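You operate a simulated robot arm through the tools that you are given. There is no shell and no other tool. Be economical: measure what you need, move in short steps, check, and stop when the job is done.

You run a simulated robot arm. Do the job below in one go: nothing can be reset, and whatever is moved stays where it is left.

TASK
Put things in order on the top of the plywood bench. At the end: the grey square film pad from the top of the plywood bench stands where the small grey pin stood; the small grey pin stands on top of the red bore block; the yellow block is in the blue tray; the white card from the top of the plywood bench stands on top of the grey flat cover; whatever was shut is shut again. Leave all else as you found it, and nothing knocked over.

It is judged by the outcome, as a careful person would: the job done as asked, and still so three seconds after it is handed in. It fails if anything else is knocked over, pushed out of place, dropped, spilled or broken. Lids that push on must go on centred and level and be pressed home; caps that screw on are set level and turned clockwise until they are tight.

THE ROBOT
A 6-joint arm with a two-finger parallel gripper, fixed in place. Base frame: the origin is at the foot of the arm, x ahead of it, y to its left, z up; the work surface is at about z = 86. Units: cm, degrees, N and s.
With the tool pointing down near the work surface it reaches from about 36 to 76 cm from the base axis. Its first joint turns from -66.0 to 66.0 degrees. Payload 2.45 kg.
The tool frame sits at the grasp point between the pads (the TCP): z along the fingers, y along the line on which they close. The tips reach 2.4 cm beyond it. Largest opening 6.8 cm; finger width 1.7, thickness 1; the body of the gripper, 4 by 7 cm, starts 4.1 cm behind the TCP.
Orientation is told as [roll, pitch, yaw] about the base's x, y, z axes, in that order, counted from this pose: with the fingers straight down and closing along the base's y, the tool's x points along the base's -x, its y along +y and its z along -z.

THE INTERFACE
- The arm moves only by the tool move_arm. Its argument "commands" is a list of rows, each an object (a shift or turn left out is 0, a gripper value left out holds the last) with "dp": the shift along the tool's x, y, z in cm, a list of three; "rot": the turn, a rotation vector about the tool's x, y, z in degrees, a list of three; "hand": the gripper command, from -1 (shut) to 1 (fully open), values between in proportion. In form: [{"dp": [tx, ty, tz], "rot": [ax, ay, az], "hand": hand}, ...]. A call has 1 to 20 rows; each row shifts and turns the commanded pose from where the row before left it, along the tool's axes as they then stand. A row lasts 0.2 s, in which the tool goes at most 5 cm and 8.6 degrees; a call with a longer step from one row to the next is refused whole, and so is a gripper value outside its range. Where a pose cannot be reached the arm comes as near as it can. A force on the tool above 40 N (or 10 N above the force at the start of the call, whichever is more), or a blocked arm, ends the call early, and 0.2 s more pass. Each finger travels about 10.8 cm/s and halts on what it meets, pressing with about 26 N; the grip force reading is that of the motor and also rises with nothing between the fingers. The clock runs only during rows and for 0.2 s after the last one: add rows that do not move to give the fingers time. It gives the time, the measured TCP pose, the force on the tool (base axes), the opening and the grip force at its end, in the units of the frame above (readings bear some noise), with the torque about the TCP (base axes, N m) and any sound that the robot's microphone picked up.
- Cameras (640 x 400 px; columns grow to the right, rows downward): "scene" is fixed at [17.66, 43.01, 145.69]; the picture's right is [-0.61, -0.79, 0.00], its down [-0.51, 0.39, -0.76] and it looks along [0.60, -0.46, -0.65] (base axes); focal length 239 px, centre (320, 200). "wrist" rides on the gripper at [8.4, 1.1, -7.5] in the tool frame; the picture's right is [-0.13, 0.99, 0.00], its down [-0.60, -0.08, -0.79] and it looks along [-0.79, -0.10, 0.61] (tool axes); focal length 251 px, centre (320, 200). There is no depth. A picture from a camera that has moved, and an enlarged one, comes with that camera's place and axes in the base frame and with its lens.
- camera(camera): a new picture of that camera. The clock stands still meanwhile.
- inspect(camera, box): a new picture of the part [left, top, right, bottom] of that camera's present view, enlarged. The clock stands still meanwhile.
- job_done(): hands the job in; it is judged then, once.

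Go step by step. Nothing tells you positions but the pictures and the camera data: compare them with the known pose of the tool, close in by small moves and look again before you grip or let go. The budget is 120 turns and 76 pictures, counting those below and the enlarged ones. Unless the task says otherwise, let go and move clear before handing in.

The tools are called as a command line: name --argument value ..., lists and objects as JSON in quotes. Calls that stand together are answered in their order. move_arm: Moves the arm, as the interface text tells. Its arguments: {"type":"object","properties":{"commands":{"type":"array","items":{"type":"object","properties":{"dp":{"type":"array","items":{"type":"number"}},"rot":{"type":"array","items":{"type":"number"}},"hand":{"type":"number"}}}}},"required":["commands"]} The other tools are called the same way: camera (camera) takes a picture; inspect (camera, box) takes an enlarged picture of a part of a camera's view; job_done () hands the job in.

At the start:

```text
clock: 0.0
position: [43.53, -13.39, 117.63]
ee_rot: [0.0, 0.0, 0.0]
ft_force: [1.3, 0.4, -0.3]
wrist_torque: [0.02, 0.0, 0.06]
grip_width: 6.78
gripper_force: 0.1
```

scene: 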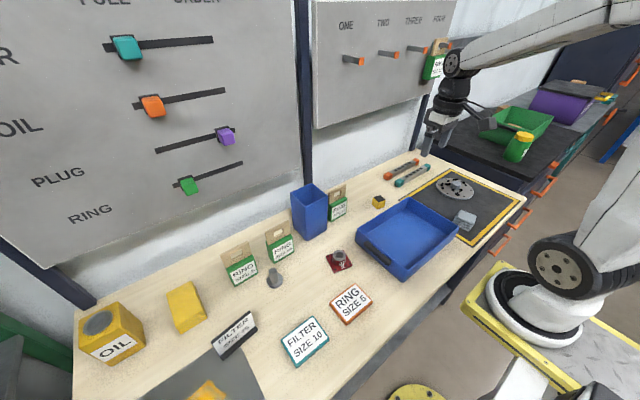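
wrist: 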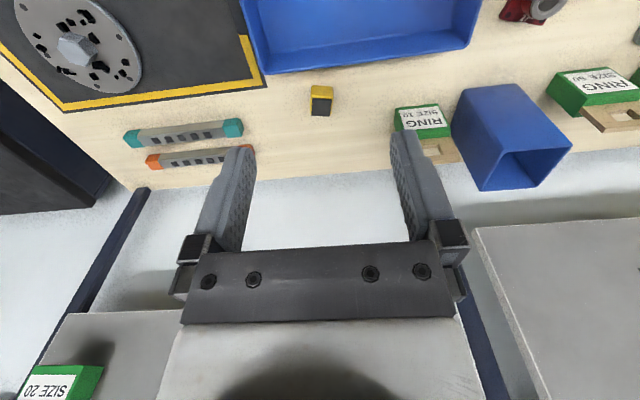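

I see a bench with many items; I'll enlarge parts of the scene to identify the pin, pad, bore block, card and cover.

inspect --camera "scene" --box '[220, 180, 380, 280]'

inspect --camera "scene" --box '[370, 140, 530, 240]'

inspect --camera "scene" --box '[70, 260, 294, 400]'

inspect --camera "scene" --box '[260, 260, 484, 400]'

```text
4.00 times, centred on (300, 230) of scene
camera zoom: at [17.66, 43.01, 145.69], right [-0.61, -0.79, 0.0], down [-0.51, 0.39, -0.76], along [0.6, -0.46, -0.65], focal length 955 px, centre (400, 80)
```

zoom: 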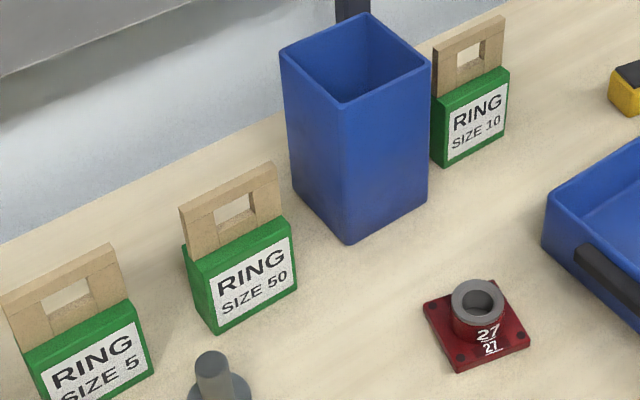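

```text
4.00 times, centred on (450, 190) of scene
camera zoom: at [17.66, 43.01, 145.69], right [-0.61, -0.79, 0.0], down [-0.51, 0.39, -0.76], along [0.6, -0.46, -0.65], focal length 955 px, centre (-200, 240)
```

zoom: 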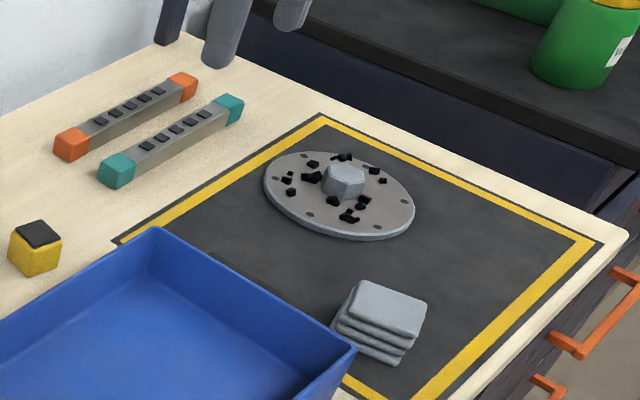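

```text
2.86 times, centred on (182, 330) of scene
camera zoom: at [17.66, 43.01, 145.69], right [-0.61, -0.79, 0.0], down [-0.51, 0.39, -0.76], along [0.6, -0.46, -0.65], focal length 682 px, centre (714, -171)
```

zoom: 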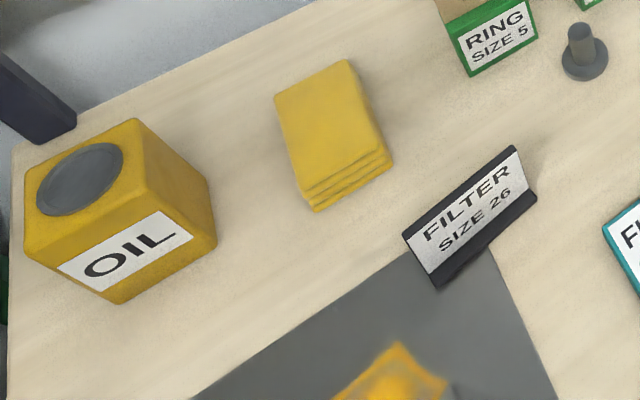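

```text
2.86 times, centred on (372, 330) of scene
camera zoom: at [17.66, 43.01, 145.69], right [-0.61, -0.79, 0.0], down [-0.51, 0.39, -0.76], along [0.6, -0.46, -0.65], focal length 682 px, centre (171, -171)
```

zoom: 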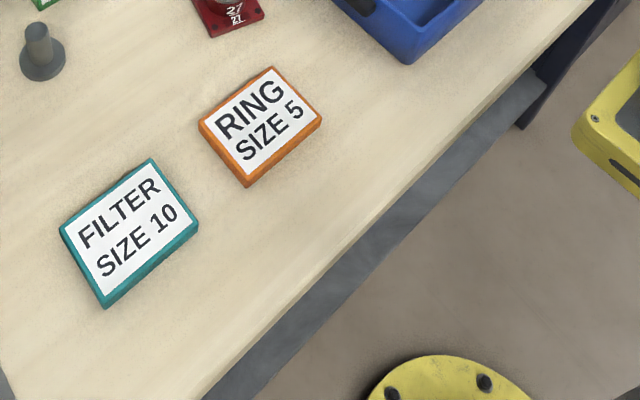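

The pin (flanged), red bore block, grey pad stack (on dark mat), and yellow/black cube are visible; the card and cover are unclear. I'll move left, high up, to see the far left end of the bench.

move_arm --commands '[{"dp": [0, 4.5, 0]}, {"dp": [0, 4.5, 0]}, {"dp": [0, 4.5, 0]}, {"dp": [0, 4.5, 0]}, {"dp": [0, 4.5, 0]}, {"dp": [0, 4.5, 0]}, {"dp": [0, 4.5, 0]}, {"dp": [0, 4.5, 0]}, {"dp": [0, 4.5, 0]}, {"dp": [0, 4.5, 0]}, {"dp": [0, 0, 0]}]'

camera --camera "wrist"

camera --camera "scene"

```text
clock: 2.4
position: [43.58, 31.68, 117.75]
ee_rot: [0.0, 0.0, 0.0]
ft_force: [-0.8, -0.1, -0.3]
wrist_torque: [0.0, -0.03, -0.04]
grip_width: 6.81
gripper_force: 0.1
```

```text
69 pictures are left
camera wrist: at [35.09, 32.82, 125.21], right [0.13, 0.99, 0.0], down [0.6, -0.08, 0.79], along [0.79, -0.1, -0.61], focal length 251 px, centre (320, 200)
```

wrist: 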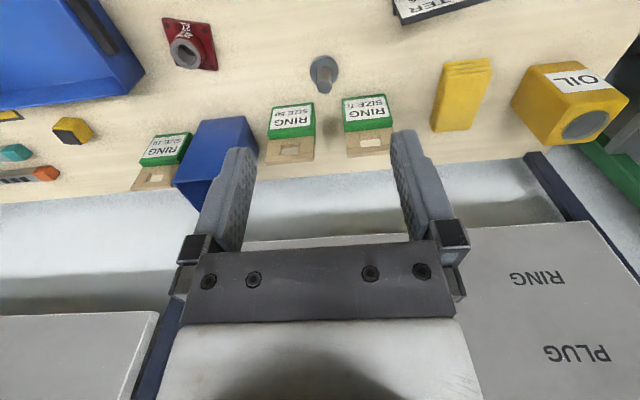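

```text
68 pictures are left
```

scene: 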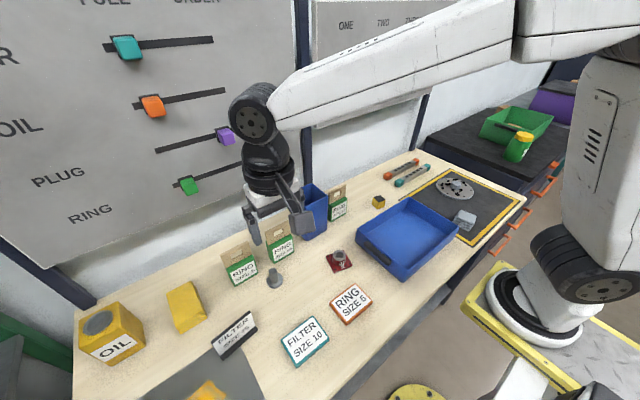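

I'll yaw the tool 90° so the wrist camera looks left toward the unseen end of the bench.

move_arm --commands '[{"rot": [0, 0, -8.5]}, {"rot": [0, 0, -8.5]}, {"rot": [0, 0, -8.5]}, {"rot": [0, 0, -8.5]}, {"rot": [0, 0, -8.5]}, {"rot": [0, 0, -8.5]}, {"rot": [0, 0, -8.5]}, {"rot": [0, 0, -8.5]}, {"rot": [0, 0, -8.5]}, {"rot": [0, 0, -8.5]}, {"rot": [0, 0, -5]}, {"rot": [0, 0, 0]}]'

camera --camera "wrist"

```text
clock: 5.0
position: [43.5, 31.72, 117.7]
ee_rot: [0.0, 0.0, 90.1]
ft_force: [0.2, -0.5, -0.4]
wrist_torque: [-0.01, 0.0, -0.02]
grip_width: 6.83
gripper_force: 0.1
```

```text
67 pictures are left
camera wrist: at [42.46, 23.27, 125.2], right [-0.99, 0.13, 0.0], down [0.08, 0.6, 0.79], along [0.1, 0.79, -0.61], focal length 251 px, centre (320, 200)
```

wrist: 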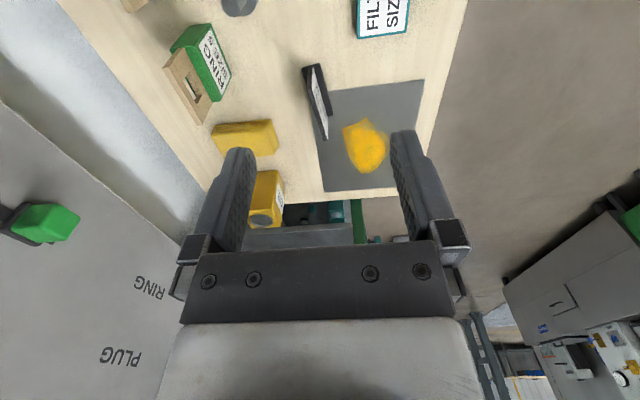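

The far end has a grey mat with a yellow cloth, the oil box with a grey disc, and a FILTER 26 card. I'll zoom in on these and on the disc/hex plate.

inspect --camera "wrist" --box '[200, 50, 440, 200]'

inspect --camera "scene" --box '[70, 290, 150, 340]'

inspect --camera "scene" --box '[420, 40, 640, 178]'

```text
2.67 times, centred on (320, 125) of wrist
camera zoom: at [42.46, 23.27, 125.2], right [-0.99, 0.13, 0.0], down [0.08, 0.6, 0.79], along [0.1, 0.79, -0.61], focal length 670 px, centre (320, 400)
```

zoom: 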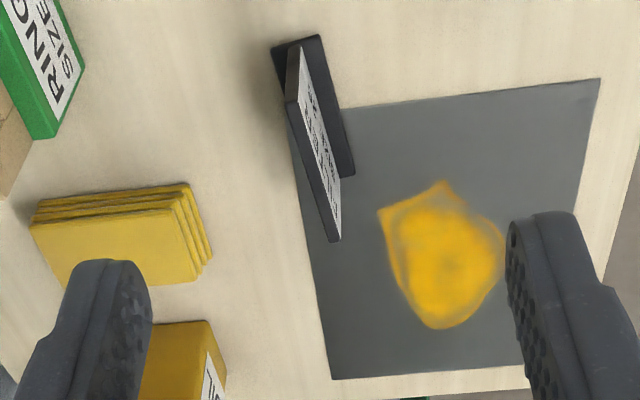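

```text
8.00 times, centred on (110, 315) of scene
camera zoom: at [17.66, 43.01, 145.69], right [-0.61, -0.79, 0.0], down [-0.51, 0.39, -0.76], along [0.6, -0.46, -0.65], focal length 1910 px, centre (2000, -720)
```

zoom: 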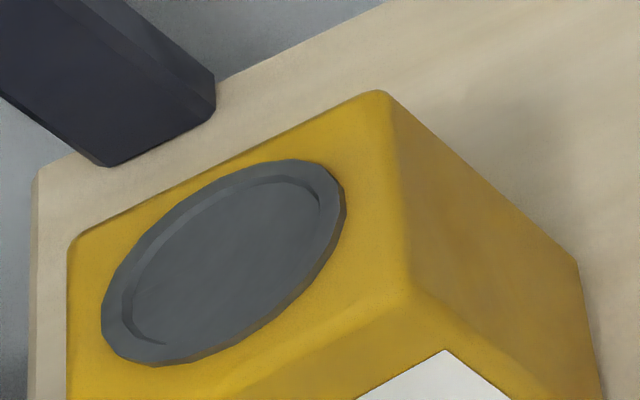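

```text
2.90 times, centred on (530, 109) of scene
camera zoom: at [17.66, 43.01, 145.69], right [-0.61, -0.79, 0.0], down [-0.51, 0.39, -0.76], along [0.6, -0.46, -0.65], focal length 692 px, centre (-289, 464)
```

zoom: 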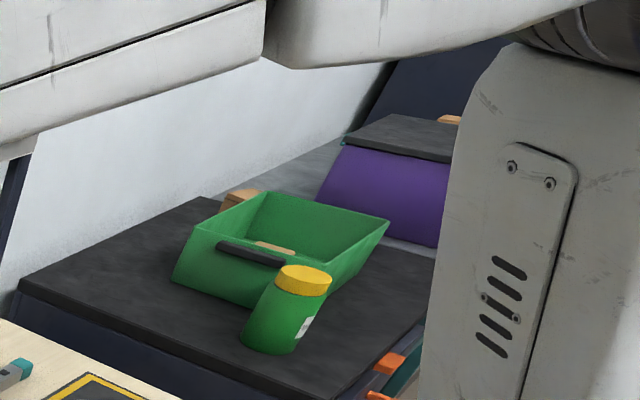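

Next I'll survey the right half: move to the middle, and yaw to -90° to look right with a view over the tray and dark mat.

move_arm --commands '[{"dp": [4.5, 0, -1]}, {"dp": [4.5, 0, -1]}, {"dp": [4.5, 0, -1]}, {"dp": [4.5, 0, -1]}, {"dp": [4.5, 0, -1]}, {"rot": [0, 0, 8.5]}, {"rot": [0, 0, 8.5]}, {"rot": [0, 0, 8.5]}, {"rot": [0, 0, 8.5]}, {"rot": [0, 0, 8.5]}, {"rot": [0, 0, 8.5]}, {"rot": [0, 0, 8.5]}, {"rot": [0, 0, 8.5]}, {"rot": [0, 0, 8.5]}, {"rot": [0, 0, 8.5]}, {"rot": [0, 0, 5]}]'

move_arm --commands '[{"rot": [0, 0, 8.5]}, {"rot": [0, 0, 8.5]}, {"rot": [0, 0, 8.5]}, {"rot": [0, 0, 8.5]}, {"rot": [0, 0, 8.5]}, {"rot": [0, 0, 8.5]}, {"rot": [0, 0, 8.5]}, {"rot": [0, 0, 8.5]}, {"rot": [0, 0, 8.5]}, {"rot": [0, 0, 8.5]}, {"rot": [0, 0, 5]}, {"rot": [0, 0, 0]}]'

camera --camera "wrist"

```text
clock: 8.4
position: [43.59, 9.09, 122.69]
ee_rot: [0.1, 0.0, 0.0]
ft_force: [0.9, 0.0, -0.5]
wrist_torque: [0.0, 0.0, 0.01]
grip_width: 6.8
gripper_force: 0.0
```

```text
clock: 11.0
position: [43.57, 9.12, 122.76]
ee_rot: [0.1, 0.0, -90.2]
ft_force: [-0.2, -0.1, 0.1]
wrist_torque: [0.0, -0.03, 0.01]
grip_width: 6.82
gripper_force: 0.1
```

```text
63 pictures are left
camera wrist: at [44.66, 17.55, 130.21], right [0.99, -0.13, 0.0], down [-0.08, -0.6, 0.79], along [-0.1, -0.79, -0.61], focal length 251 px, centre (320, 200)
```

wrist: 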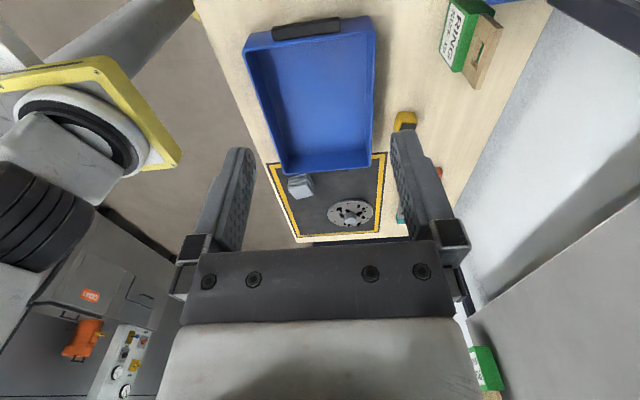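

No new items; the tray is empty. I'll zoom on the disc and the small stack from here, and on the sign in the scene.

inspect --camera "wrist" --box '[260, 145, 420, 245]'

inspect --camera "scene" --box '[140, 290, 300, 400]'

inspect --camera "scene" --box '[420, 160, 500, 240]'

```text
4.00 times, centred on (340, 195) of wrist
camera zoom: at [44.66, 17.55, 130.21], right [0.99, -0.13, 0.0], down [-0.08, -0.6, 0.79], along [-0.1, -0.79, -0.61], focal length 1006 px, centre (240, 220)
```

zoom: 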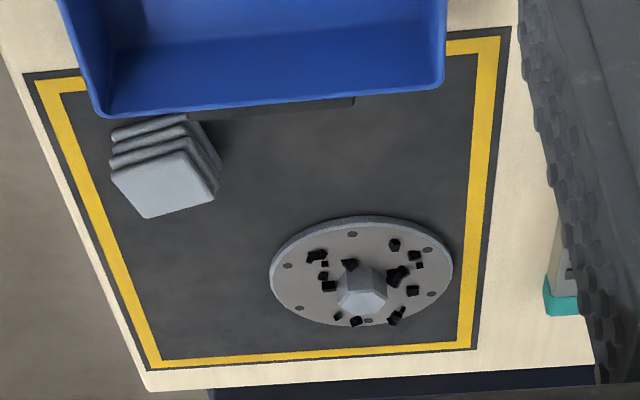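

```text
3.64 times, centred on (220, 345) of scene
camera zoom: at [17.66, 43.01, 145.69], right [-0.61, -0.79, 0.0], down [-0.51, 0.39, -0.76], along [0.6, -0.46, -0.65], focal length 868 px, centre (684, -327)
```

zoom: 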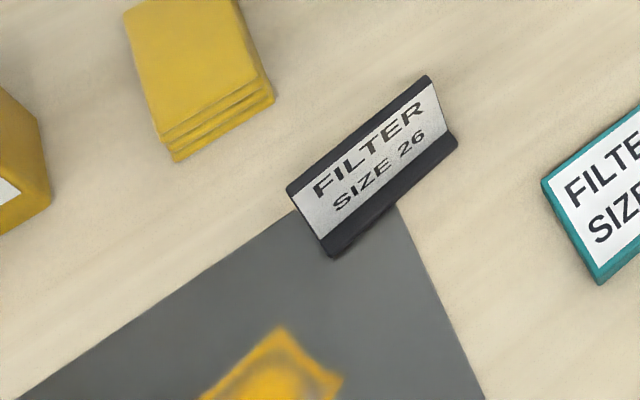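

```text
5.00 times, centred on (460, 200) of scene
camera zoom: at [17.66, 43.01, 145.69], right [-0.61, -0.79, 0.0], down [-0.51, 0.39, -0.76], along [0.6, -0.46, -0.65], focal length 1194 px, centre (-380, 200)
```

zoom: 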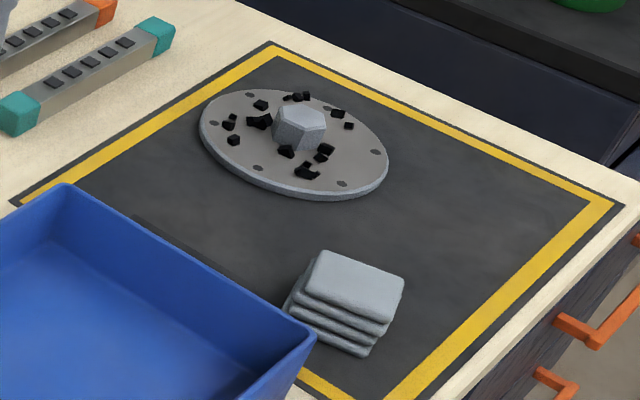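

The flat grey disc with the hex looks like the "grey flat cover", the FILTER 26 stand the "white card". First job is the pin at about (52.7, 31.3): I'll move above it and look.

move_arm --commands '[{"rot": [0, 0, -8.5]}, {"rot": [0, 0, -8.5]}, {"rot": [0, 0, -8.5]}, {"rot": [0, 0, -8.5]}, {"rot": [0, 0, -8.5]}, {"rot": [0, 0, -8.5]}, {"rot": [0, 0, -8.5]}, {"rot": [0, 0, -8.5]}, {"rot": [0, 0, -8.5]}, {"rot": [0, 0, -8.5]}, {"rot": [0, 0, -5.1]}, {"dp": [-0.7, 3.7, 2]}, {"dp": [-0.7, 3.7, 2]}, {"dp": [-0.7, 3.7, 2]}, {"dp": [-0.7, 3.7, 2]}, {"dp": [-0.7, 3.7, 2]}, {"dp": [-0.7, 3.7, 2]}, {}]'

camera --camera "wrist"

```text
clock: 14.8
position: [47.75, 31.43, 110.76]
ee_rot: [-0.2, 0.0, 0.1]
ft_force: [-0.2, -0.3, -0.4]
wrist_torque: [-0.03, 0.0, -0.01]
grip_width: 6.76
gripper_force: 0.0
```

```text
59 pictures are left
camera wrist: at [39.34, 32.49, 118.21], right [0.13, 0.99, 0.0], down [0.6, -0.08, 0.79], along [0.79, -0.1, -0.61], focal length 251 px, centre (320, 200)
```

wrist: 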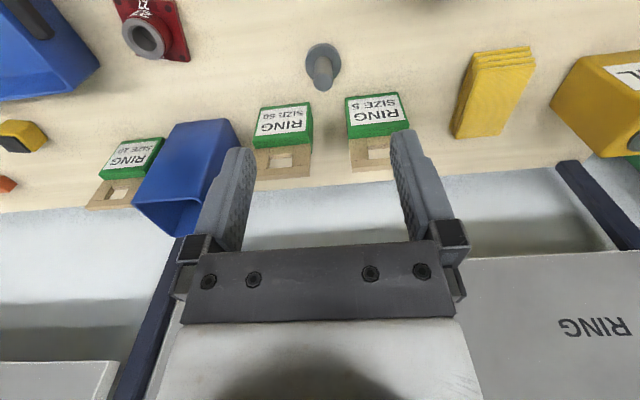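

Pin confirmed at (52.9, 31.2). Lowering to just above it and checking alignment.

move_arm --commands '[{"dp": [-2.6, -0.1, 0]}, {"dp": [-2.6, -0.1, 0]}, {"dp": [0, 0, 4]}, {"dp": [0, 0, 4]}, {"dp": [0, 0, 4]}, {}]'

camera --camera "wrist"

inspect --camera "scene" --box '[200, 180, 360, 300]'

```text
clock: 16.2
position: [52.92, 31.27, 98.67]
ee_rot: [0.0, 0.0, 0.0]
ft_force: [0.8, -0.3, -1.2]
wrist_torque: [-0.02, -0.02, 0.02]
grip_width: 6.79
gripper_force: 0.0
```

```text
58 pictures are left
camera wrist: at [44.51, 32.24, 106.13], right [0.13, 0.99, 0.0], down [0.6, -0.08, 0.79], along [0.79, -0.1, -0.61], focal length 251 px, centre (320, 200)
```

wrist: 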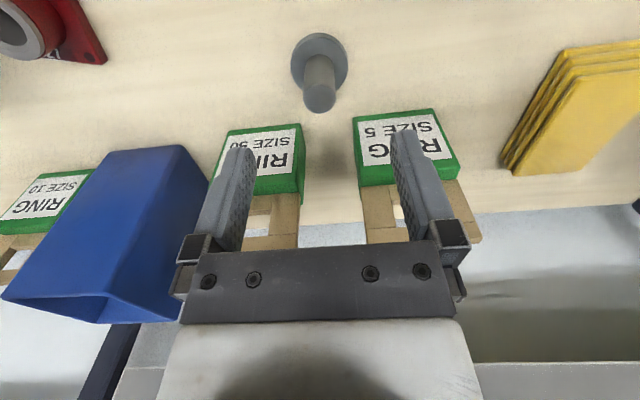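

```text
3.33 times, centred on (280, 240) of scene
camera zoom: at [17.66, 43.01, 145.69], right [-0.61, -0.79, 0.0], down [-0.51, 0.39, -0.76], along [0.6, -0.46, -0.65], focal length 796 px, centre (453, 67)
```

zoom: 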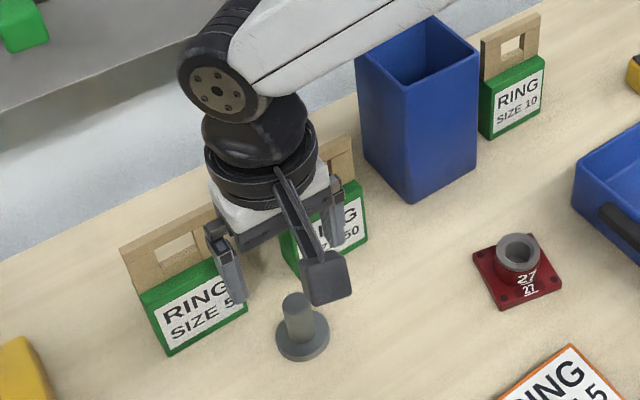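

Pin is 5.5 tall, stem about 2 wide. Lowering around the stem and gripping.

move_arm --commands '[{"dp": [-0.1, -0.1, 3]}, {"dp": [0, 0, 3]}, {"dp": [0, 0, 2.6]}, {}, {"hand": -1}, {"hand": -1}, {"hand": -1}, {"hand": -1}]'

camera --camera "wrist"

```text
clock: 18.0
position: [53.01, 31.19, 90.25]
ee_rot: [0.0, 0.0, 0.1]
ft_force: [0.0, 0.2, -0.7]
wrist_torque: [-0.03, 0.0, -0.02]
grip_width: 2.07
gripper_force: 26.3
```

```text
56 pictures are left
camera wrist: at [44.62, 32.15, 97.65], right [0.13, 0.99, 0.0], down [0.6, -0.08, 0.79], along [0.79, -0.1, -0.61], focal length 251 px, centre (320, 200)
```

wrist: 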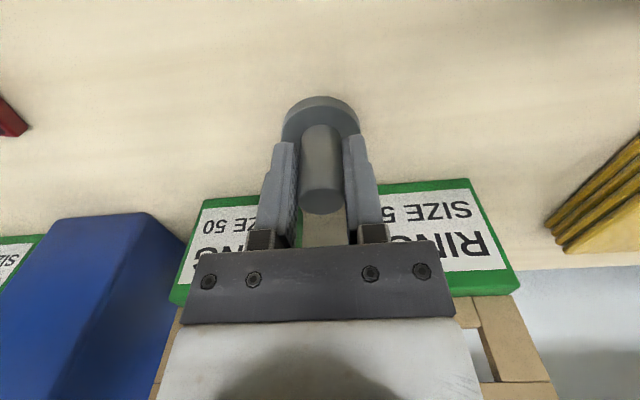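

Gripped. Lifting and moving toward the red block, stopping to view it.

move_arm --commands '[{"dp": [0, 0, -3]}, {"dp": [0, 0, -4]}, {"dp": [0, 0, -5]}, {"dp": [2, -4.2, 0]}, {"dp": [2, -4.2, 0]}, {"dp": [2, -4.2, 0]}, {"dp": [2, -4.2, 0]}, {}]'

camera --camera "wrist"

inspect --camera "scene" --box '[260, 200, 388, 280]'

```text
clock: 19.8
position: [45.04, 14.22, 102.07]
ee_rot: [0.0, 0.0, 0.1]
ft_force: [0.5, -0.5, -1.5]
wrist_torque: [0.02, 0.01, 0.04]
grip_width: 2.06
gripper_force: 26.0
```

```text
55 pictures are left
camera wrist: at [36.65, 15.32, 109.58], right [0.13, 0.99, 0.0], down [0.6, -0.08, 0.79], along [0.79, -0.1, -0.61], focal length 251 px, centre (320, 200)
```

wrist: 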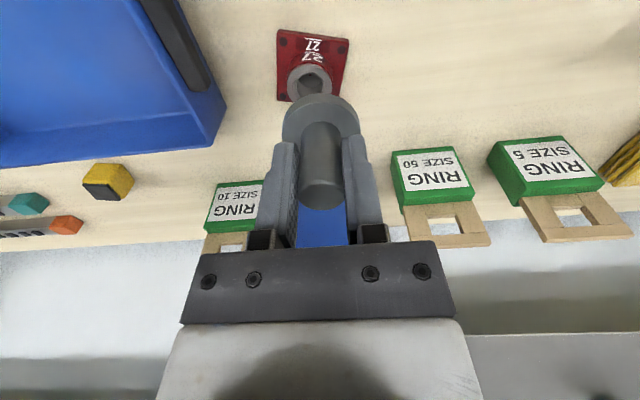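

```text
5.00 times, centred on (324, 240) of scene
camera zoom: at [17.66, 43.01, 145.69], right [-0.61, -0.79, 0.0], down [-0.51, 0.39, -0.76], along [0.6, -0.46, -0.65], focal length 1194 px, centre (300, 0)
```

zoom: 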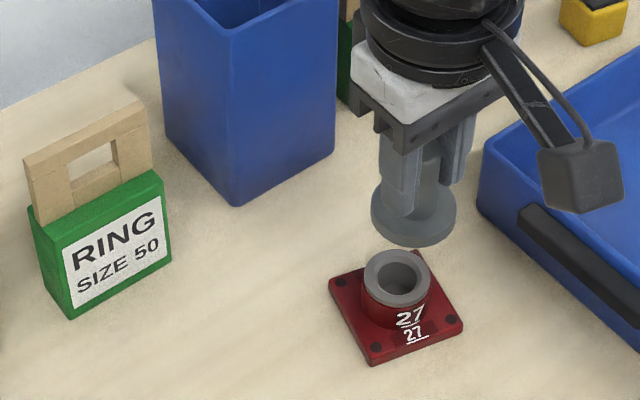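

Ring top triangulates to (47.1, 13.3, 89.2). Moving the pin above it, then checking from both cameras.

move_arm --commands '[{"dp": [-2.06, -0.92, 0]}, {"dp": [0, 0, 3]}, {"dp": [0, 0, 3]}, {}]'

inspect --camera "wrist" --box '[240, 20, 400, 120]'

inspect --camera "scene" --box '[290, 220, 386, 280]'

```text
clock: 20.8
position: [47.0, 13.29, 96.06]
ee_rot: [0.0, 0.0, 0.1]
ft_force: [0.1, -0.9, -0.9]
wrist_torque: [0.01, 0.02, 0.02]
grip_width: 2.07
gripper_force: 25.6
```

```text
4.00 times, centred on (320, 70) of wrist
camera zoom: at [38.69, 14.44, 103.5], right [0.13, 0.99, 0.0], down [0.6, -0.08, 0.79], along [0.79, -0.1, -0.61], focal length 1006 px, centre (320, 720)
```

zoom: 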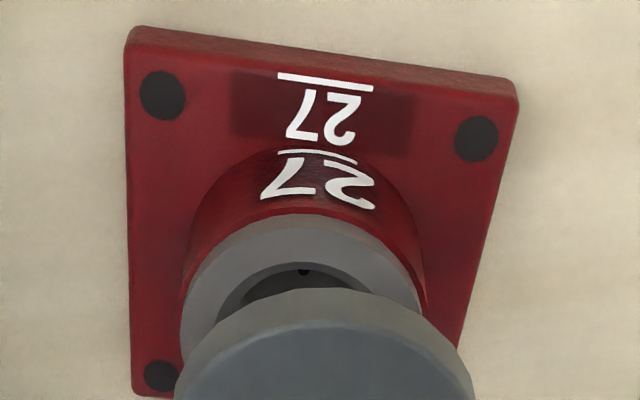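

```text
6.67 times, centred on (338, 250) of scene
camera zoom: at [17.66, 43.01, 145.69], right [-0.61, -0.79, 0.0], down [-0.51, 0.39, -0.76], along [0.6, -0.46, -0.65], focal length 1592 px, centre (200, -133)
```

zoom: 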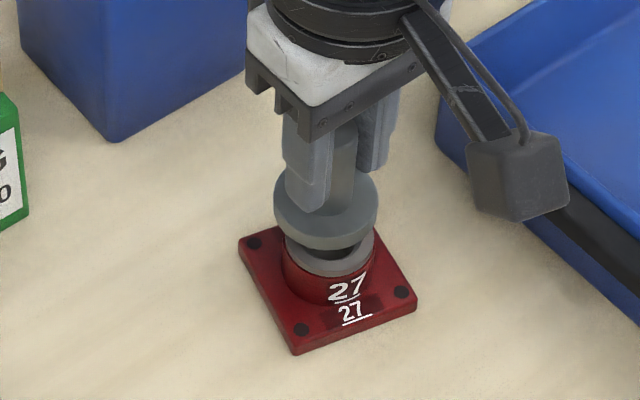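

The pin is about 0.3 too far in +y; correcting, then lowering gently.

move_arm --commands '[{"dp": [0.08, -0.28, 0]}, {"dp": [0, 0, 1]}, {"dp": [0, 0, 1]}, {}]'

inspect --camera "scene" --box '[298, 225, 378, 275]'

```text
clock: 21.8
position: [46.99, 13.06, 94.09]
ee_rot: [0.0, 0.0, 0.0]
ft_force: [0.0, -0.2, -1.0]
wrist_torque: [0.0, -0.02, -0.01]
grip_width: 2.05
gripper_force: 26.0
```

```text
8.00 times, centred on (338, 250) of scene
camera zoom: at [17.66, 43.01, 145.69], right [-0.61, -0.79, 0.0], down [-0.51, 0.39, -0.76], along [0.6, -0.46, -0.65], focal length 1910 px, centre (176, -200)
```

zoom: 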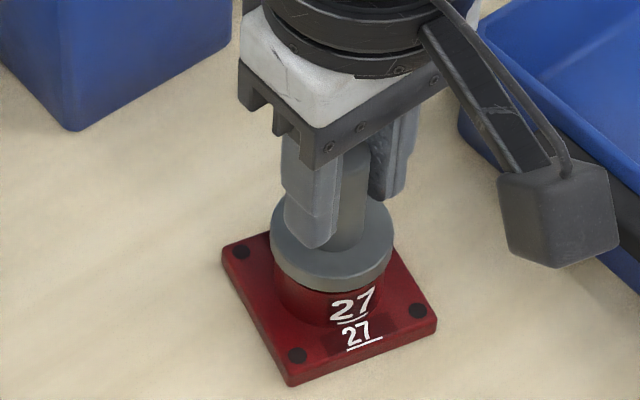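

Aligned. Lowering slowly until contact.

move_arm --commands '[{"dp": [0, 0, 0.2]}, {"dp": [0, 0, 0.2]}, {"dp": [0, 0, 0.2]}, {}]'

```text
clock: 22.8
position: [47.1, 13.04, 93.63]
ee_rot: [0.1, -0.4, 0.1]
ft_force: [3.9, 3.5, 19.3]
wrist_torque: [-0.03, -0.25, 0.03]
grip_width: 2.03
gripper_force: 25.8
```

Contact made. Easing off slightly, releasing, and rising.

move_arm --commands '[{"dp": [0, 0, -0.12]}, {}, {"hand": -0.2}, {"hand": -0.2}, {"hand": 0.2}, {"hand": 0.5}, {}]'

inspect --camera "scene" --box '[298, 225, 378, 275]'

```text
clock: 24.4
position: [47.08, 13.07, 93.67]
ee_rot: [0.0, 0.0, 0.1]
ft_force: [-0.8, 0.8, 0.5]
wrist_torque: [-0.01, -0.01, 0.03]
grip_width: 5.09
gripper_force: 0.0
```

```text
8.00 times, centred on (338, 250) of scene
camera zoom: at [17.66, 43.01, 145.69], right [-0.61, -0.79, 0.0], down [-0.51, 0.39, -0.76], along [0.6, -0.46, -0.65], focal length 1910 px, centre (176, -200)
```

zoom: 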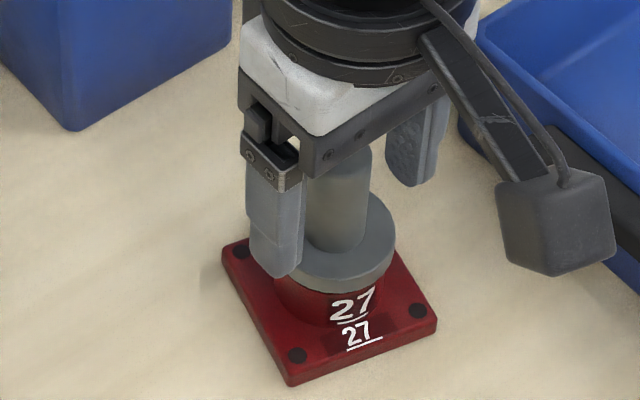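

The pin stands upright on the block. Rising and moving to the grey pad at about (33, -31).

move_arm --commands '[{"dp": [0, 0, -3.5], "hand": 1}, {"dp": [0, 0, -4]}, {"dp": [0, 0, -4]}, {"dp": [0, 0, -4]}, {"dp": [1.5, -4.4, 0]}, {"dp": [1.5, -4.4, 0]}, {"dp": [1.5, -4.4, 0]}, {"dp": [1.5, -4.4, 0]}, {"dp": [1.5, -4.4, 0]}, {"dp": [1.5, -4.4, 0]}, {"dp": [1.5, -4.4, 0]}, {"dp": [1.5, -4.4, 0]}, {"dp": [1.5, -4.4, 0]}, {"dp": [1.5, -4.4, 0]}, {}]'

camera --camera "wrist"

camera --camera "scene"

```text
clock: 27.6
position: [32.14, -31.2, 109.2]
ee_rot: [0.0, 0.0, 0.1]
ft_force: [-0.9, 0.2, -0.2]
wrist_torque: [0.01, 0.03, -0.01]
grip_width: 6.8
gripper_force: 0.3
```

```text
49 pictures are left
camera wrist: at [23.67, -30.02, 116.64], right [0.13, 0.99, 0.0], down [0.6, -0.08, 0.79], along [0.79, -0.1, -0.61], focal length 251 px, centre (320, 200)
```

wrist: 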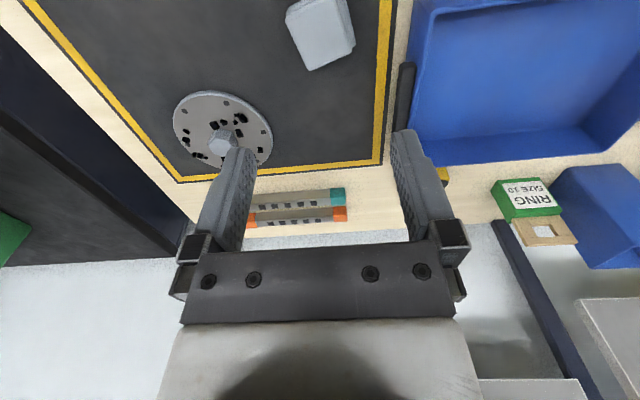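

```text
48 pictures are left
```

scene: 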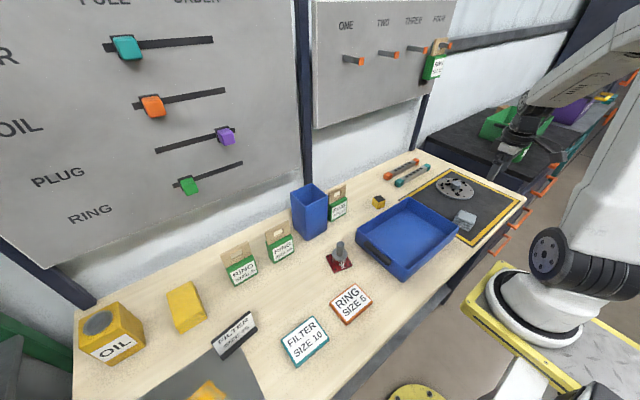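

Zooming on the pad for its exact position, size and heading.

inspect --camera "wrist" --box '[256, 0, 384, 80]'

inspect --camera "scene" --box '[425, 190, 505, 240]'

```text
5.00 times, centred on (320, 40) of wrist
camera zoom: at [23.67, -30.02, 116.64], right [0.13, 0.99, 0.0], down [0.6, -0.08, 0.79], along [0.79, -0.1, -0.61], focal length 1257 px, centre (320, 1000)
```

zoom: 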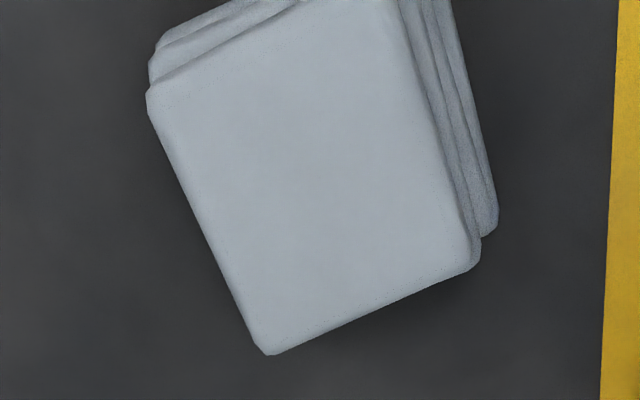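

```text
8.00 times, centred on (465, 215) of scene
camera zoom: at [17.66, 43.01, 145.69], right [-0.61, -0.79, 0.0], down [-0.51, 0.39, -0.76], along [0.6, -0.46, -0.65], focal length 1910 px, centre (-840, 80)
```

zoom: 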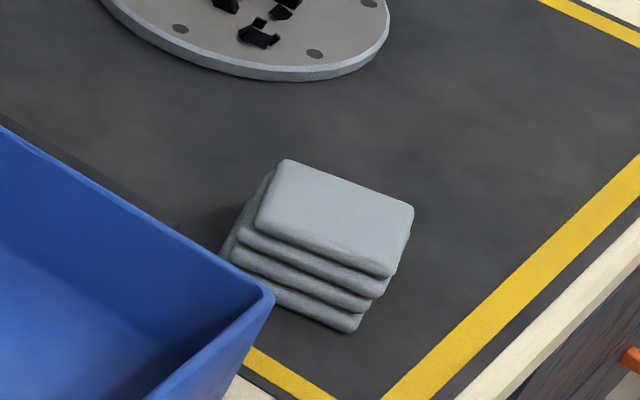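

The pad is about 4.8 square, top at z≈89, centre (33.5, -31.1), turned about +15.5°. Aligning above it and checking before descending.

move_arm --commands '[{"dp": [-1.36, 0.15, 0]}, {"rot": [0, 0, -8]}, {"rot": [0, 0, -7.5]}, {"dp": [0, 0, 4]}, {"dp": [0, 0, 4]}, {"dp": [0, 0, 3.5]}, {}]'

camera --camera "wrist"

```text
clock: 29.2
position: [33.44, -30.86, 97.47]
ee_rot: [0.0, 0.0, 15.6]
ft_force: [-0.3, 0.4, -0.1]
wrist_torque: [0.0, -0.01, 0.01]
grip_width: 6.81
gripper_force: 0.2
```

```text
45 pictures are left
camera wrist: at [25.01, -31.99, 105.0], right [-0.14, 0.99, 0.0], down [0.6, 0.09, 0.79], along [0.79, 0.11, -0.61], focal length 251 px, centre (320, 200)
```

wrist: 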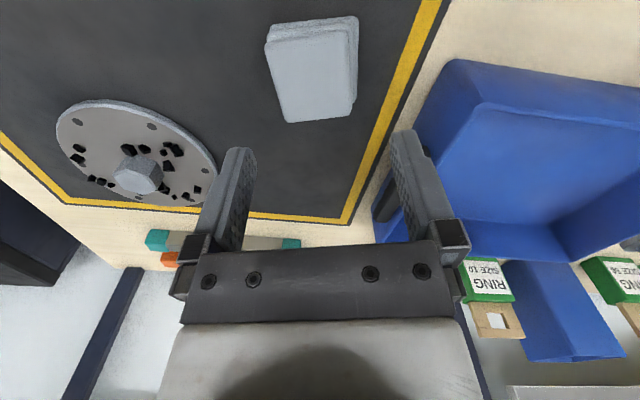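

Position confirmed; slight correction, then descend to the mat and grip the whole stack.

move_arm --commands '[{"dp": [0.12, -0.25, 0], "rot": [0, 0, -1.5]}, {"dp": [0, 0, 3]}, {"dp": [0, 0, 3]}, {"dp": [0, 0, 2.4]}, {}]'

inspect --camera "scene" --box '[425, 180, 521, 240]'

camera --camera "wrist"

```text
clock: 30.4
position: [33.4, -31.01, 89.21]
ee_rot: [0.1, 0.0, 17.1]
ft_force: [0.2, -0.6, 0.5]
wrist_torque: [0.02, -0.02, 0.03]
grip_width: 6.79
gripper_force: 0.0
```

```text
6.67 times, centred on (473, 210) of scene
camera zoom: at [17.66, 43.01, 145.69], right [-0.61, -0.79, 0.0], down [-0.51, 0.39, -0.76], along [0.6, -0.46, -0.65], focal length 1592 px, centre (-700, 133)
```

zoom: 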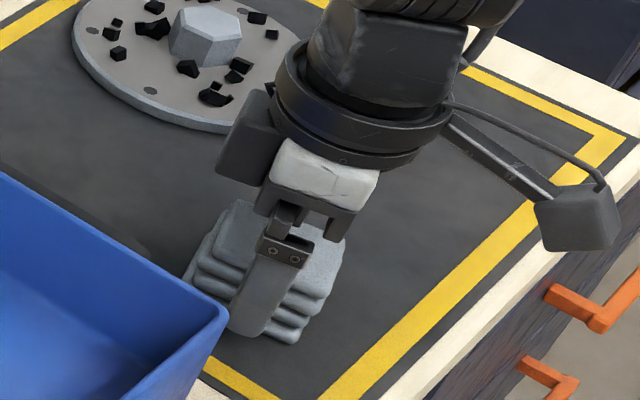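

```text
43 pictures are left
camera wrist: at [24.98, -32.44, 96.63], right [-0.17, 0.99, 0.0], down [0.6, 0.1, 0.79], along [0.78, 0.13, -0.61], focal length 251 px, centre (320, 200)
```

wrist: 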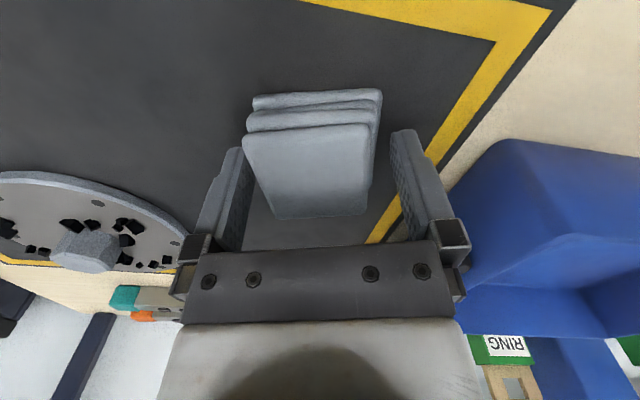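

Fingers straddle the pad well. Closing and lifting a little.

move_arm --commands '[{"hand": -1}, {"hand": -1}, {"hand": -1}, {"hand": -1}, {"dp": [0, 0, -1.5]}, {"dp": [0, 0, -2]}, {}]'

camera --camera "wrist"

```text
clock: 32.0
position: [33.4, -31.02, 92.77]
ee_rot: [0.1, 0.0, 17.1]
ft_force: [-0.7, -0.3, -0.6]
wrist_torque: [-0.02, -0.02, -0.02]
grip_width: 5.72
gripper_force: 25.4
```

```text
42 pictures are left
camera wrist: at [25.04, -32.44, 100.25], right [-0.17, 0.99, 0.0], down [0.6, 0.1, 0.79], along [0.78, 0.13, -0.61], focal length 251 px, centre (320, 200)
```

wrist: 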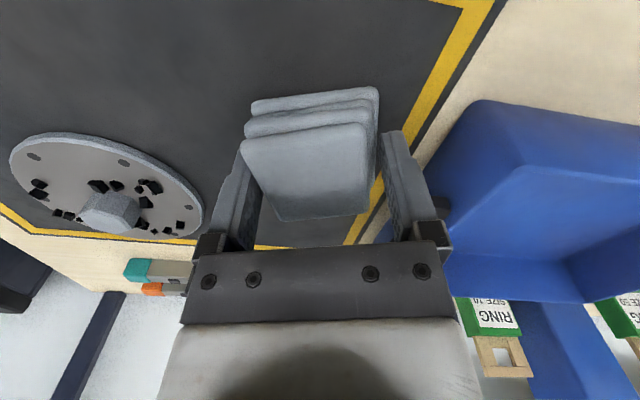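

Held as one piece. Lifting, squaring to yaw 0, and carrying to above the pin's old spot (53.0, 31.2).

move_arm --commands '[{"dp": [0, 0, -4]}, {"dp": [0, 0, -4]}, {"dp": [0, 0, -3.5]}, {"rot": [0, 0, 8.5]}, {"rot": [0, 0, 8.6]}, {"dp": [-1.4, 4.44, 0]}, {"dp": [-1.4, 4.44, 0]}, {"dp": [-1.4, 4.44, 0]}, {"dp": [-1.4, 4.44, 0]}, {"dp": [-1.4, 4.44, 0]}, {"dp": [-1.4, 4.44, 0]}, {"dp": [-1.4, 4.44, 0]}, {"dp": [-1.4, 4.44, 0]}, {"dp": [-1.4, 4.44, 0]}, {"dp": [-1.4, 4.44, 0]}, {"dp": [-1.4, 4.44, 0]}, {"dp": [-1.4, 4.44, 0]}, {"dp": [-1.4, 4.44, 0]}, {"dp": [-1.4, 4.44, 0]}, {}]'

camera --camera "wrist"

```text
clock: 36.2
position: [53.02, 31.18, 104.32]
ee_rot: [0.1, 0.0, 0.0]
ft_force: [-0.3, -0.3, -0.4]
wrist_torque: [0.02, -0.02, 0.01]
grip_width: 5.71
gripper_force: 25.8
```

```text
41 pictures are left
camera wrist: at [44.55, 32.24, 111.74], right [0.13, 0.99, 0.0], down [0.6, -0.08, 0.79], along [0.79, -0.1, -0.61], focal length 251 px, centre (320, 200)
```

wrist: 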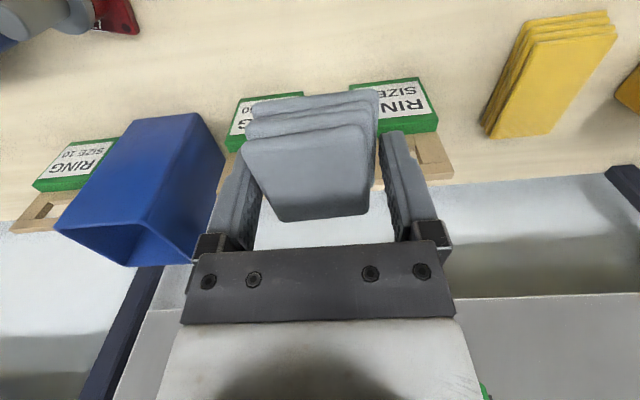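

Over the spot with clearance to the cards. Lowering, then easing to contact.

move_arm --commands '[{"dp": [0, 0, 4]}, {"dp": [0, 0, 4]}, {"dp": [0, 0, 4]}, {"dp": [0, 0, 2]}, {}, {"dp": [0, 0, 0.3]}, {"dp": [0, 0, 0.3]}, {"dp": [0, 0, 0.2]}, {"dp": [0, 0, 0.2]}, {}]'

inspect --camera "scene" --box '[200, 220, 328, 300]'

```text
clock: 38.4
position: [52.89, 31.03, 89.38]
ee_rot: [0.0, 0.0, 0.0]
ft_force: [0.1, 0.1, -0.2]
wrist_torque: [-0.01, 0.02, 0.01]
grip_width: 5.71
gripper_force: 26.2
```

```text
5.00 times, centred on (264, 260) of scene
camera zoom: at [17.66, 43.01, 145.69], right [-0.61, -0.79, 0.0], down [-0.51, 0.39, -0.76], along [0.6, -0.46, -0.65], focal length 1194 px, centre (600, -100)
```

zoom: 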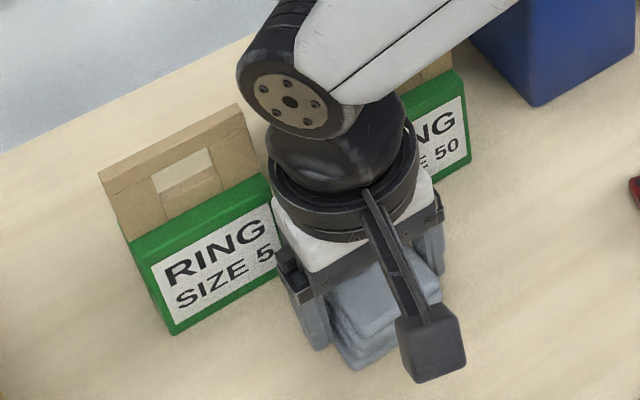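

No contact yet. Lowering in small steps.

move_arm --commands '[{"dp": [0, 0, 0.15]}, {"dp": [0, 0, 0.15]}, {"dp": [0, 0, 0.1]}, {"dp": [0, 0, 0.1]}, {}]'

```text
clock: 39.6
position: [53.03, 31.05, 88.86]
ee_rot: [0.1, -0.2, 0.0]
ft_force: [1.9, -2.7, 14.4]
wrist_torque: [-0.06, -0.06, 0.02]
grip_width: 5.72
gripper_force: 26.3
```

Contact. Easing, releasing slowly, and rising.

move_arm --commands '[{"dp": [0, 0, -0.08]}, {"hand": 0.75}, {"hand": 0.8}, {"hand": 1}, {}, {"dp": [0, 0, -1.5]}, {"dp": [0, 0, -3]}, {"dp": [0, 0, -4]}, {"dp": [0, 0, -4]}, {"dp": [0, 0, -4]}, {}]'

camera --camera "wrist"

```text
clock: 42.0
position: [53.04, 31.0, 105.38]
ee_rot: [-0.1, 0.0, 0.0]
ft_force: [-0.4, -0.5, -0.6]
wrist_torque: [-0.01, -0.04, 0.02]
grip_width: 6.81
gripper_force: 0.1
```

```text
39 pictures are left
camera wrist: at [44.63, 32.18, 112.91], right [0.13, 0.99, 0.0], down [0.6, -0.08, 0.79], along [0.79, -0.1, -0.61], focal length 251 px, centre (320, 200)
```

wrist: 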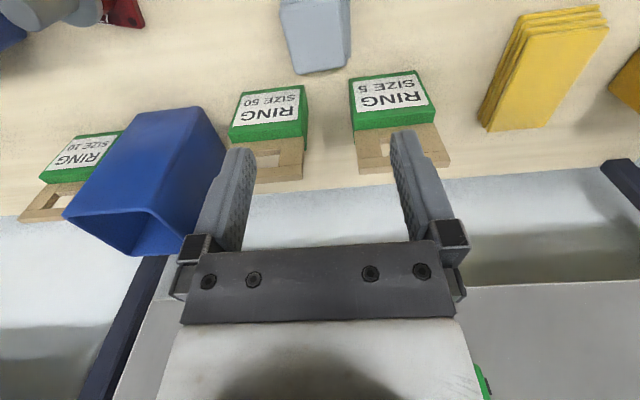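

Pad is down on the pin's spot. Now to the yellow block near (57, -14), keeping in front of the tall bin.

move_arm --commands '[{"dp": [3, -1, -3]}, {"dp": [3, -3, -2]}, {"dp": [0, -4.6, 0]}, {"dp": [0, -4.6, 0]}, {"dp": [0, -4.6, 0]}, {"dp": [0, -4.6, 0]}, {"dp": [0, -4.6, 0]}, {"dp": [0, -4.6, 0]}, {"dp": [0, -4.6, 0]}, {"dp": [0, -4.6, 0]}, {"dp": [-1, -4.4, 0]}, {}]'

camera --camera "wrist"

inspect --camera "scene" --box '[346, 175, 426, 225]'

```text
clock: 44.6
position: [48.07, -14.19, 110.37]
ee_rot: [0.1, 0.0, 0.0]
ft_force: [0.0, 0.6, -0.5]
wrist_torque: [0.01, -0.03, 0.02]
grip_width: 6.81
gripper_force: 0.0
```

```text
38 pictures are left
camera wrist: at [39.68, -13.09, 117.92], right [0.13, 0.99, 0.0], down [0.6, -0.08, 0.79], along [0.79, -0.1, -0.61], focal length 251 px, centre (320, 200)
```

wrist: 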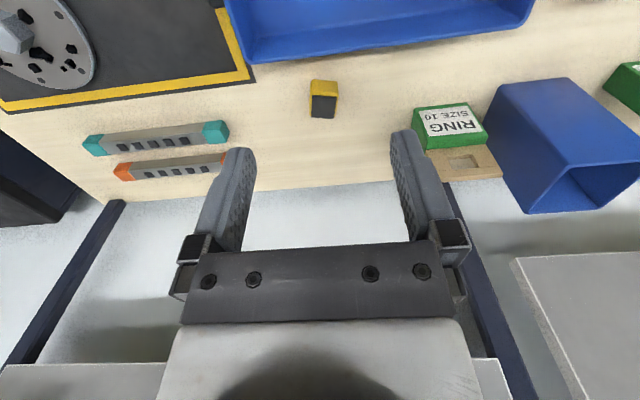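

```text
8.00 times, centred on (386, 200) of scene
camera zoom: at [17.66, 43.01, 145.69], right [-0.61, -0.79, 0.0], down [-0.51, 0.39, -0.76], along [0.6, -0.46, -0.65], focal length 1910 px, centre (-208, 200)
```

zoom: 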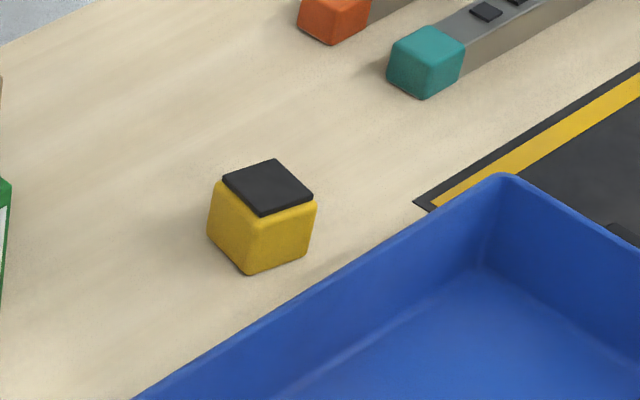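

The block is about 3.2 cube at (57.6, -14.9), turned about -13°. Aligning over it and checking.

move_arm --commands '[{"dp": [-4.7, -0.35, 0]}, {"dp": [-4.8, -0.35, 0]}, {"rot": [0, 0, 6.5]}, {"rot": [0, 0, 6.5]}, {"dp": [0, 0, 4]}, {"dp": [0, 0, 4]}, {"dp": [0, 0, 4]}, {}]'

inspect --camera "wrist" --box '[200, 0, 440, 150]'

```text
clock: 46.4
position: [57.43, -14.96, 98.36]
ee_rot: [0.0, 0.1, -12.9]
ft_force: [0.3, -0.7, 0.7]
wrist_torque: [-0.02, 0.01, -0.01]
grip_width: 6.8
gripper_force: 0.1
```

```text
2.67 times, centred on (320, 75) of wrist
camera zoom: at [49.51, -11.98, 105.76], right [0.35, 0.94, 0.0], down [0.57, -0.21, 0.79], along [0.74, -0.28, -0.61], focal length 670 px, centre (320, 533)
```

zoom: 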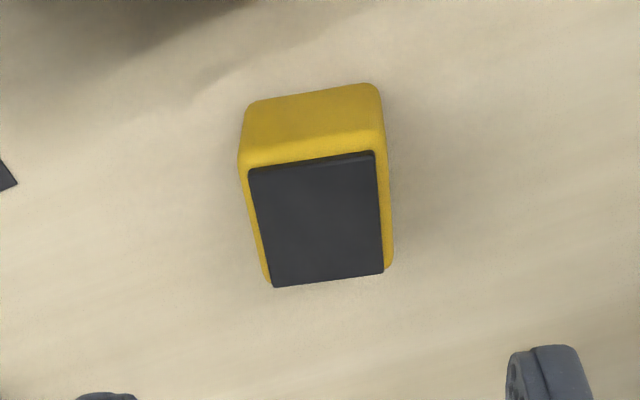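

Well aligned. Descending and gripping the block.

move_arm --commands '[{"dp": [0, -0.1, 3]}, {"dp": [0, 0, 3]}, {"dp": [0, 0, 3]}, {"dp": [0, 0, 0.5]}, {}, {"hand": -1}, {"hand": -1}, {"hand": -1}, {"hand": -1}, {"dp": [0, 0, -2]}, {"dp": [0, 0, -4]}, {"dp": [0, 0, -4]}, {}]'

camera --camera "wrist"

```text
clock: 49.2
position: [57.46, -14.91, 98.84]
ee_rot: [0.0, 0.1, -13.0]
ft_force: [-0.5, -0.8, 0.3]
wrist_torque: [0.02, -0.03, 0.03]
grip_width: 3.57
gripper_force: 25.5
```

```text
35 pictures are left
camera wrist: at [49.55, -11.97, 106.28], right [0.35, 0.94, 0.0], down [0.57, -0.21, 0.79], along [0.74, -0.28, -0.61], focal length 251 px, centre (320, 200)
```

wrist: 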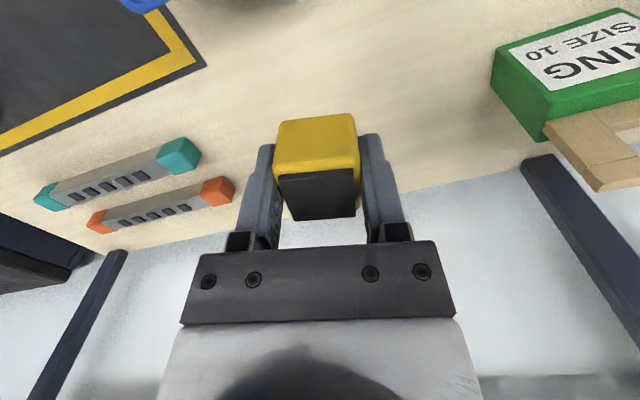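

Held. Carrying it over the blue tray (target about (43, -8)) and checking before lowering.

move_arm --commands '[{"dp": [3.92, 0.865, 0]}, {"dp": [3.92, 0.865, 0]}, {"dp": [3.92, 0.865, 0]}, {"dp": [3.92, 0.865, 0]}, {}]'

camera --camera "scene"

```text
clock: 50.4
position: [42.86, -8.03, 98.83]
ee_rot: [0.0, 0.1, -13.0]
ft_force: [-0.6, 0.0, -0.4]
wrist_torque: [-0.03, 0.0, -0.01]
grip_width: 3.59
gripper_force: 25.7
```

```text
34 pictures are left
```

scene: 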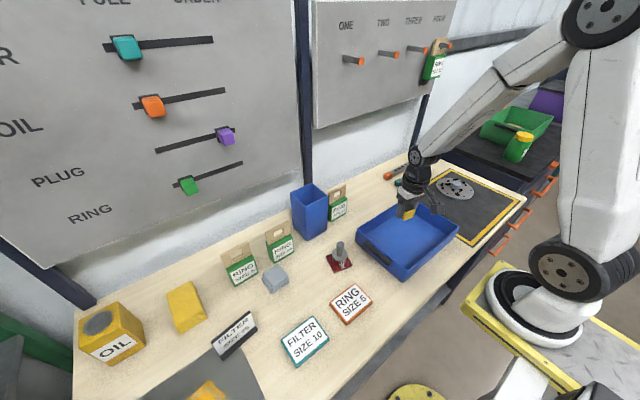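

Block is over the tray. Lowering to the tray floor until contact.

move_arm --commands '[{"dp": [0, 0, 4]}, {"dp": [0, 0, 4]}, {"dp": [0, 0, 0.4]}, {}, {"dp": [0, 0, 0.2]}, {"dp": [0, 0, 0.2]}, {"dp": [0, 0, 0.2]}, {"dp": [0, 0, 0.15]}, {}]'

inspect --camera "scene" --box '[345, 180, 473, 280]'

```text
clock: 52.4
position: [43.01, -8.0, 89.71]
ee_rot: [0.0, 0.0, -13.0]
ft_force: [-0.5, 0.2, -0.5]
wrist_torque: [0.02, -0.01, -0.01]
grip_width: 3.55
gripper_force: 26.0
```

```text
4.00 times, centred on (409, 230) of scene
camera zoom: at [17.66, 43.01, 145.69], right [-0.61, -0.79, 0.0], down [-0.51, 0.39, -0.76], along [0.6, -0.46, -0.65], focal length 955 px, centre (-36, 80)
```

zoom: 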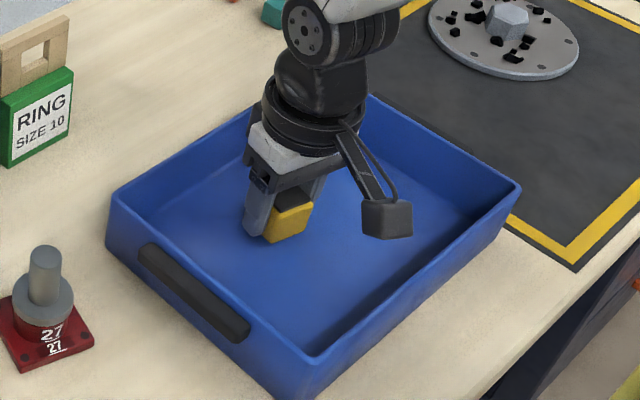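

Near the floor; continuing in tiny steps until contact.

move_arm --commands '[{"dp": [0, 0, 0.15]}, {"dp": [0, 0, 0.15]}, {"dp": [0, 0, 0.15]}, {}]'

```text
clock: 53.4
position: [43.05, -8.11, 89.34]
ee_rot: [0.0, -0.2, -13.0]
ft_force: [-6.8, 3.7, 38.9]
wrist_torque: [0.12, 0.07, 0.03]
grip_width: 3.57
gripper_force: 25.9
```

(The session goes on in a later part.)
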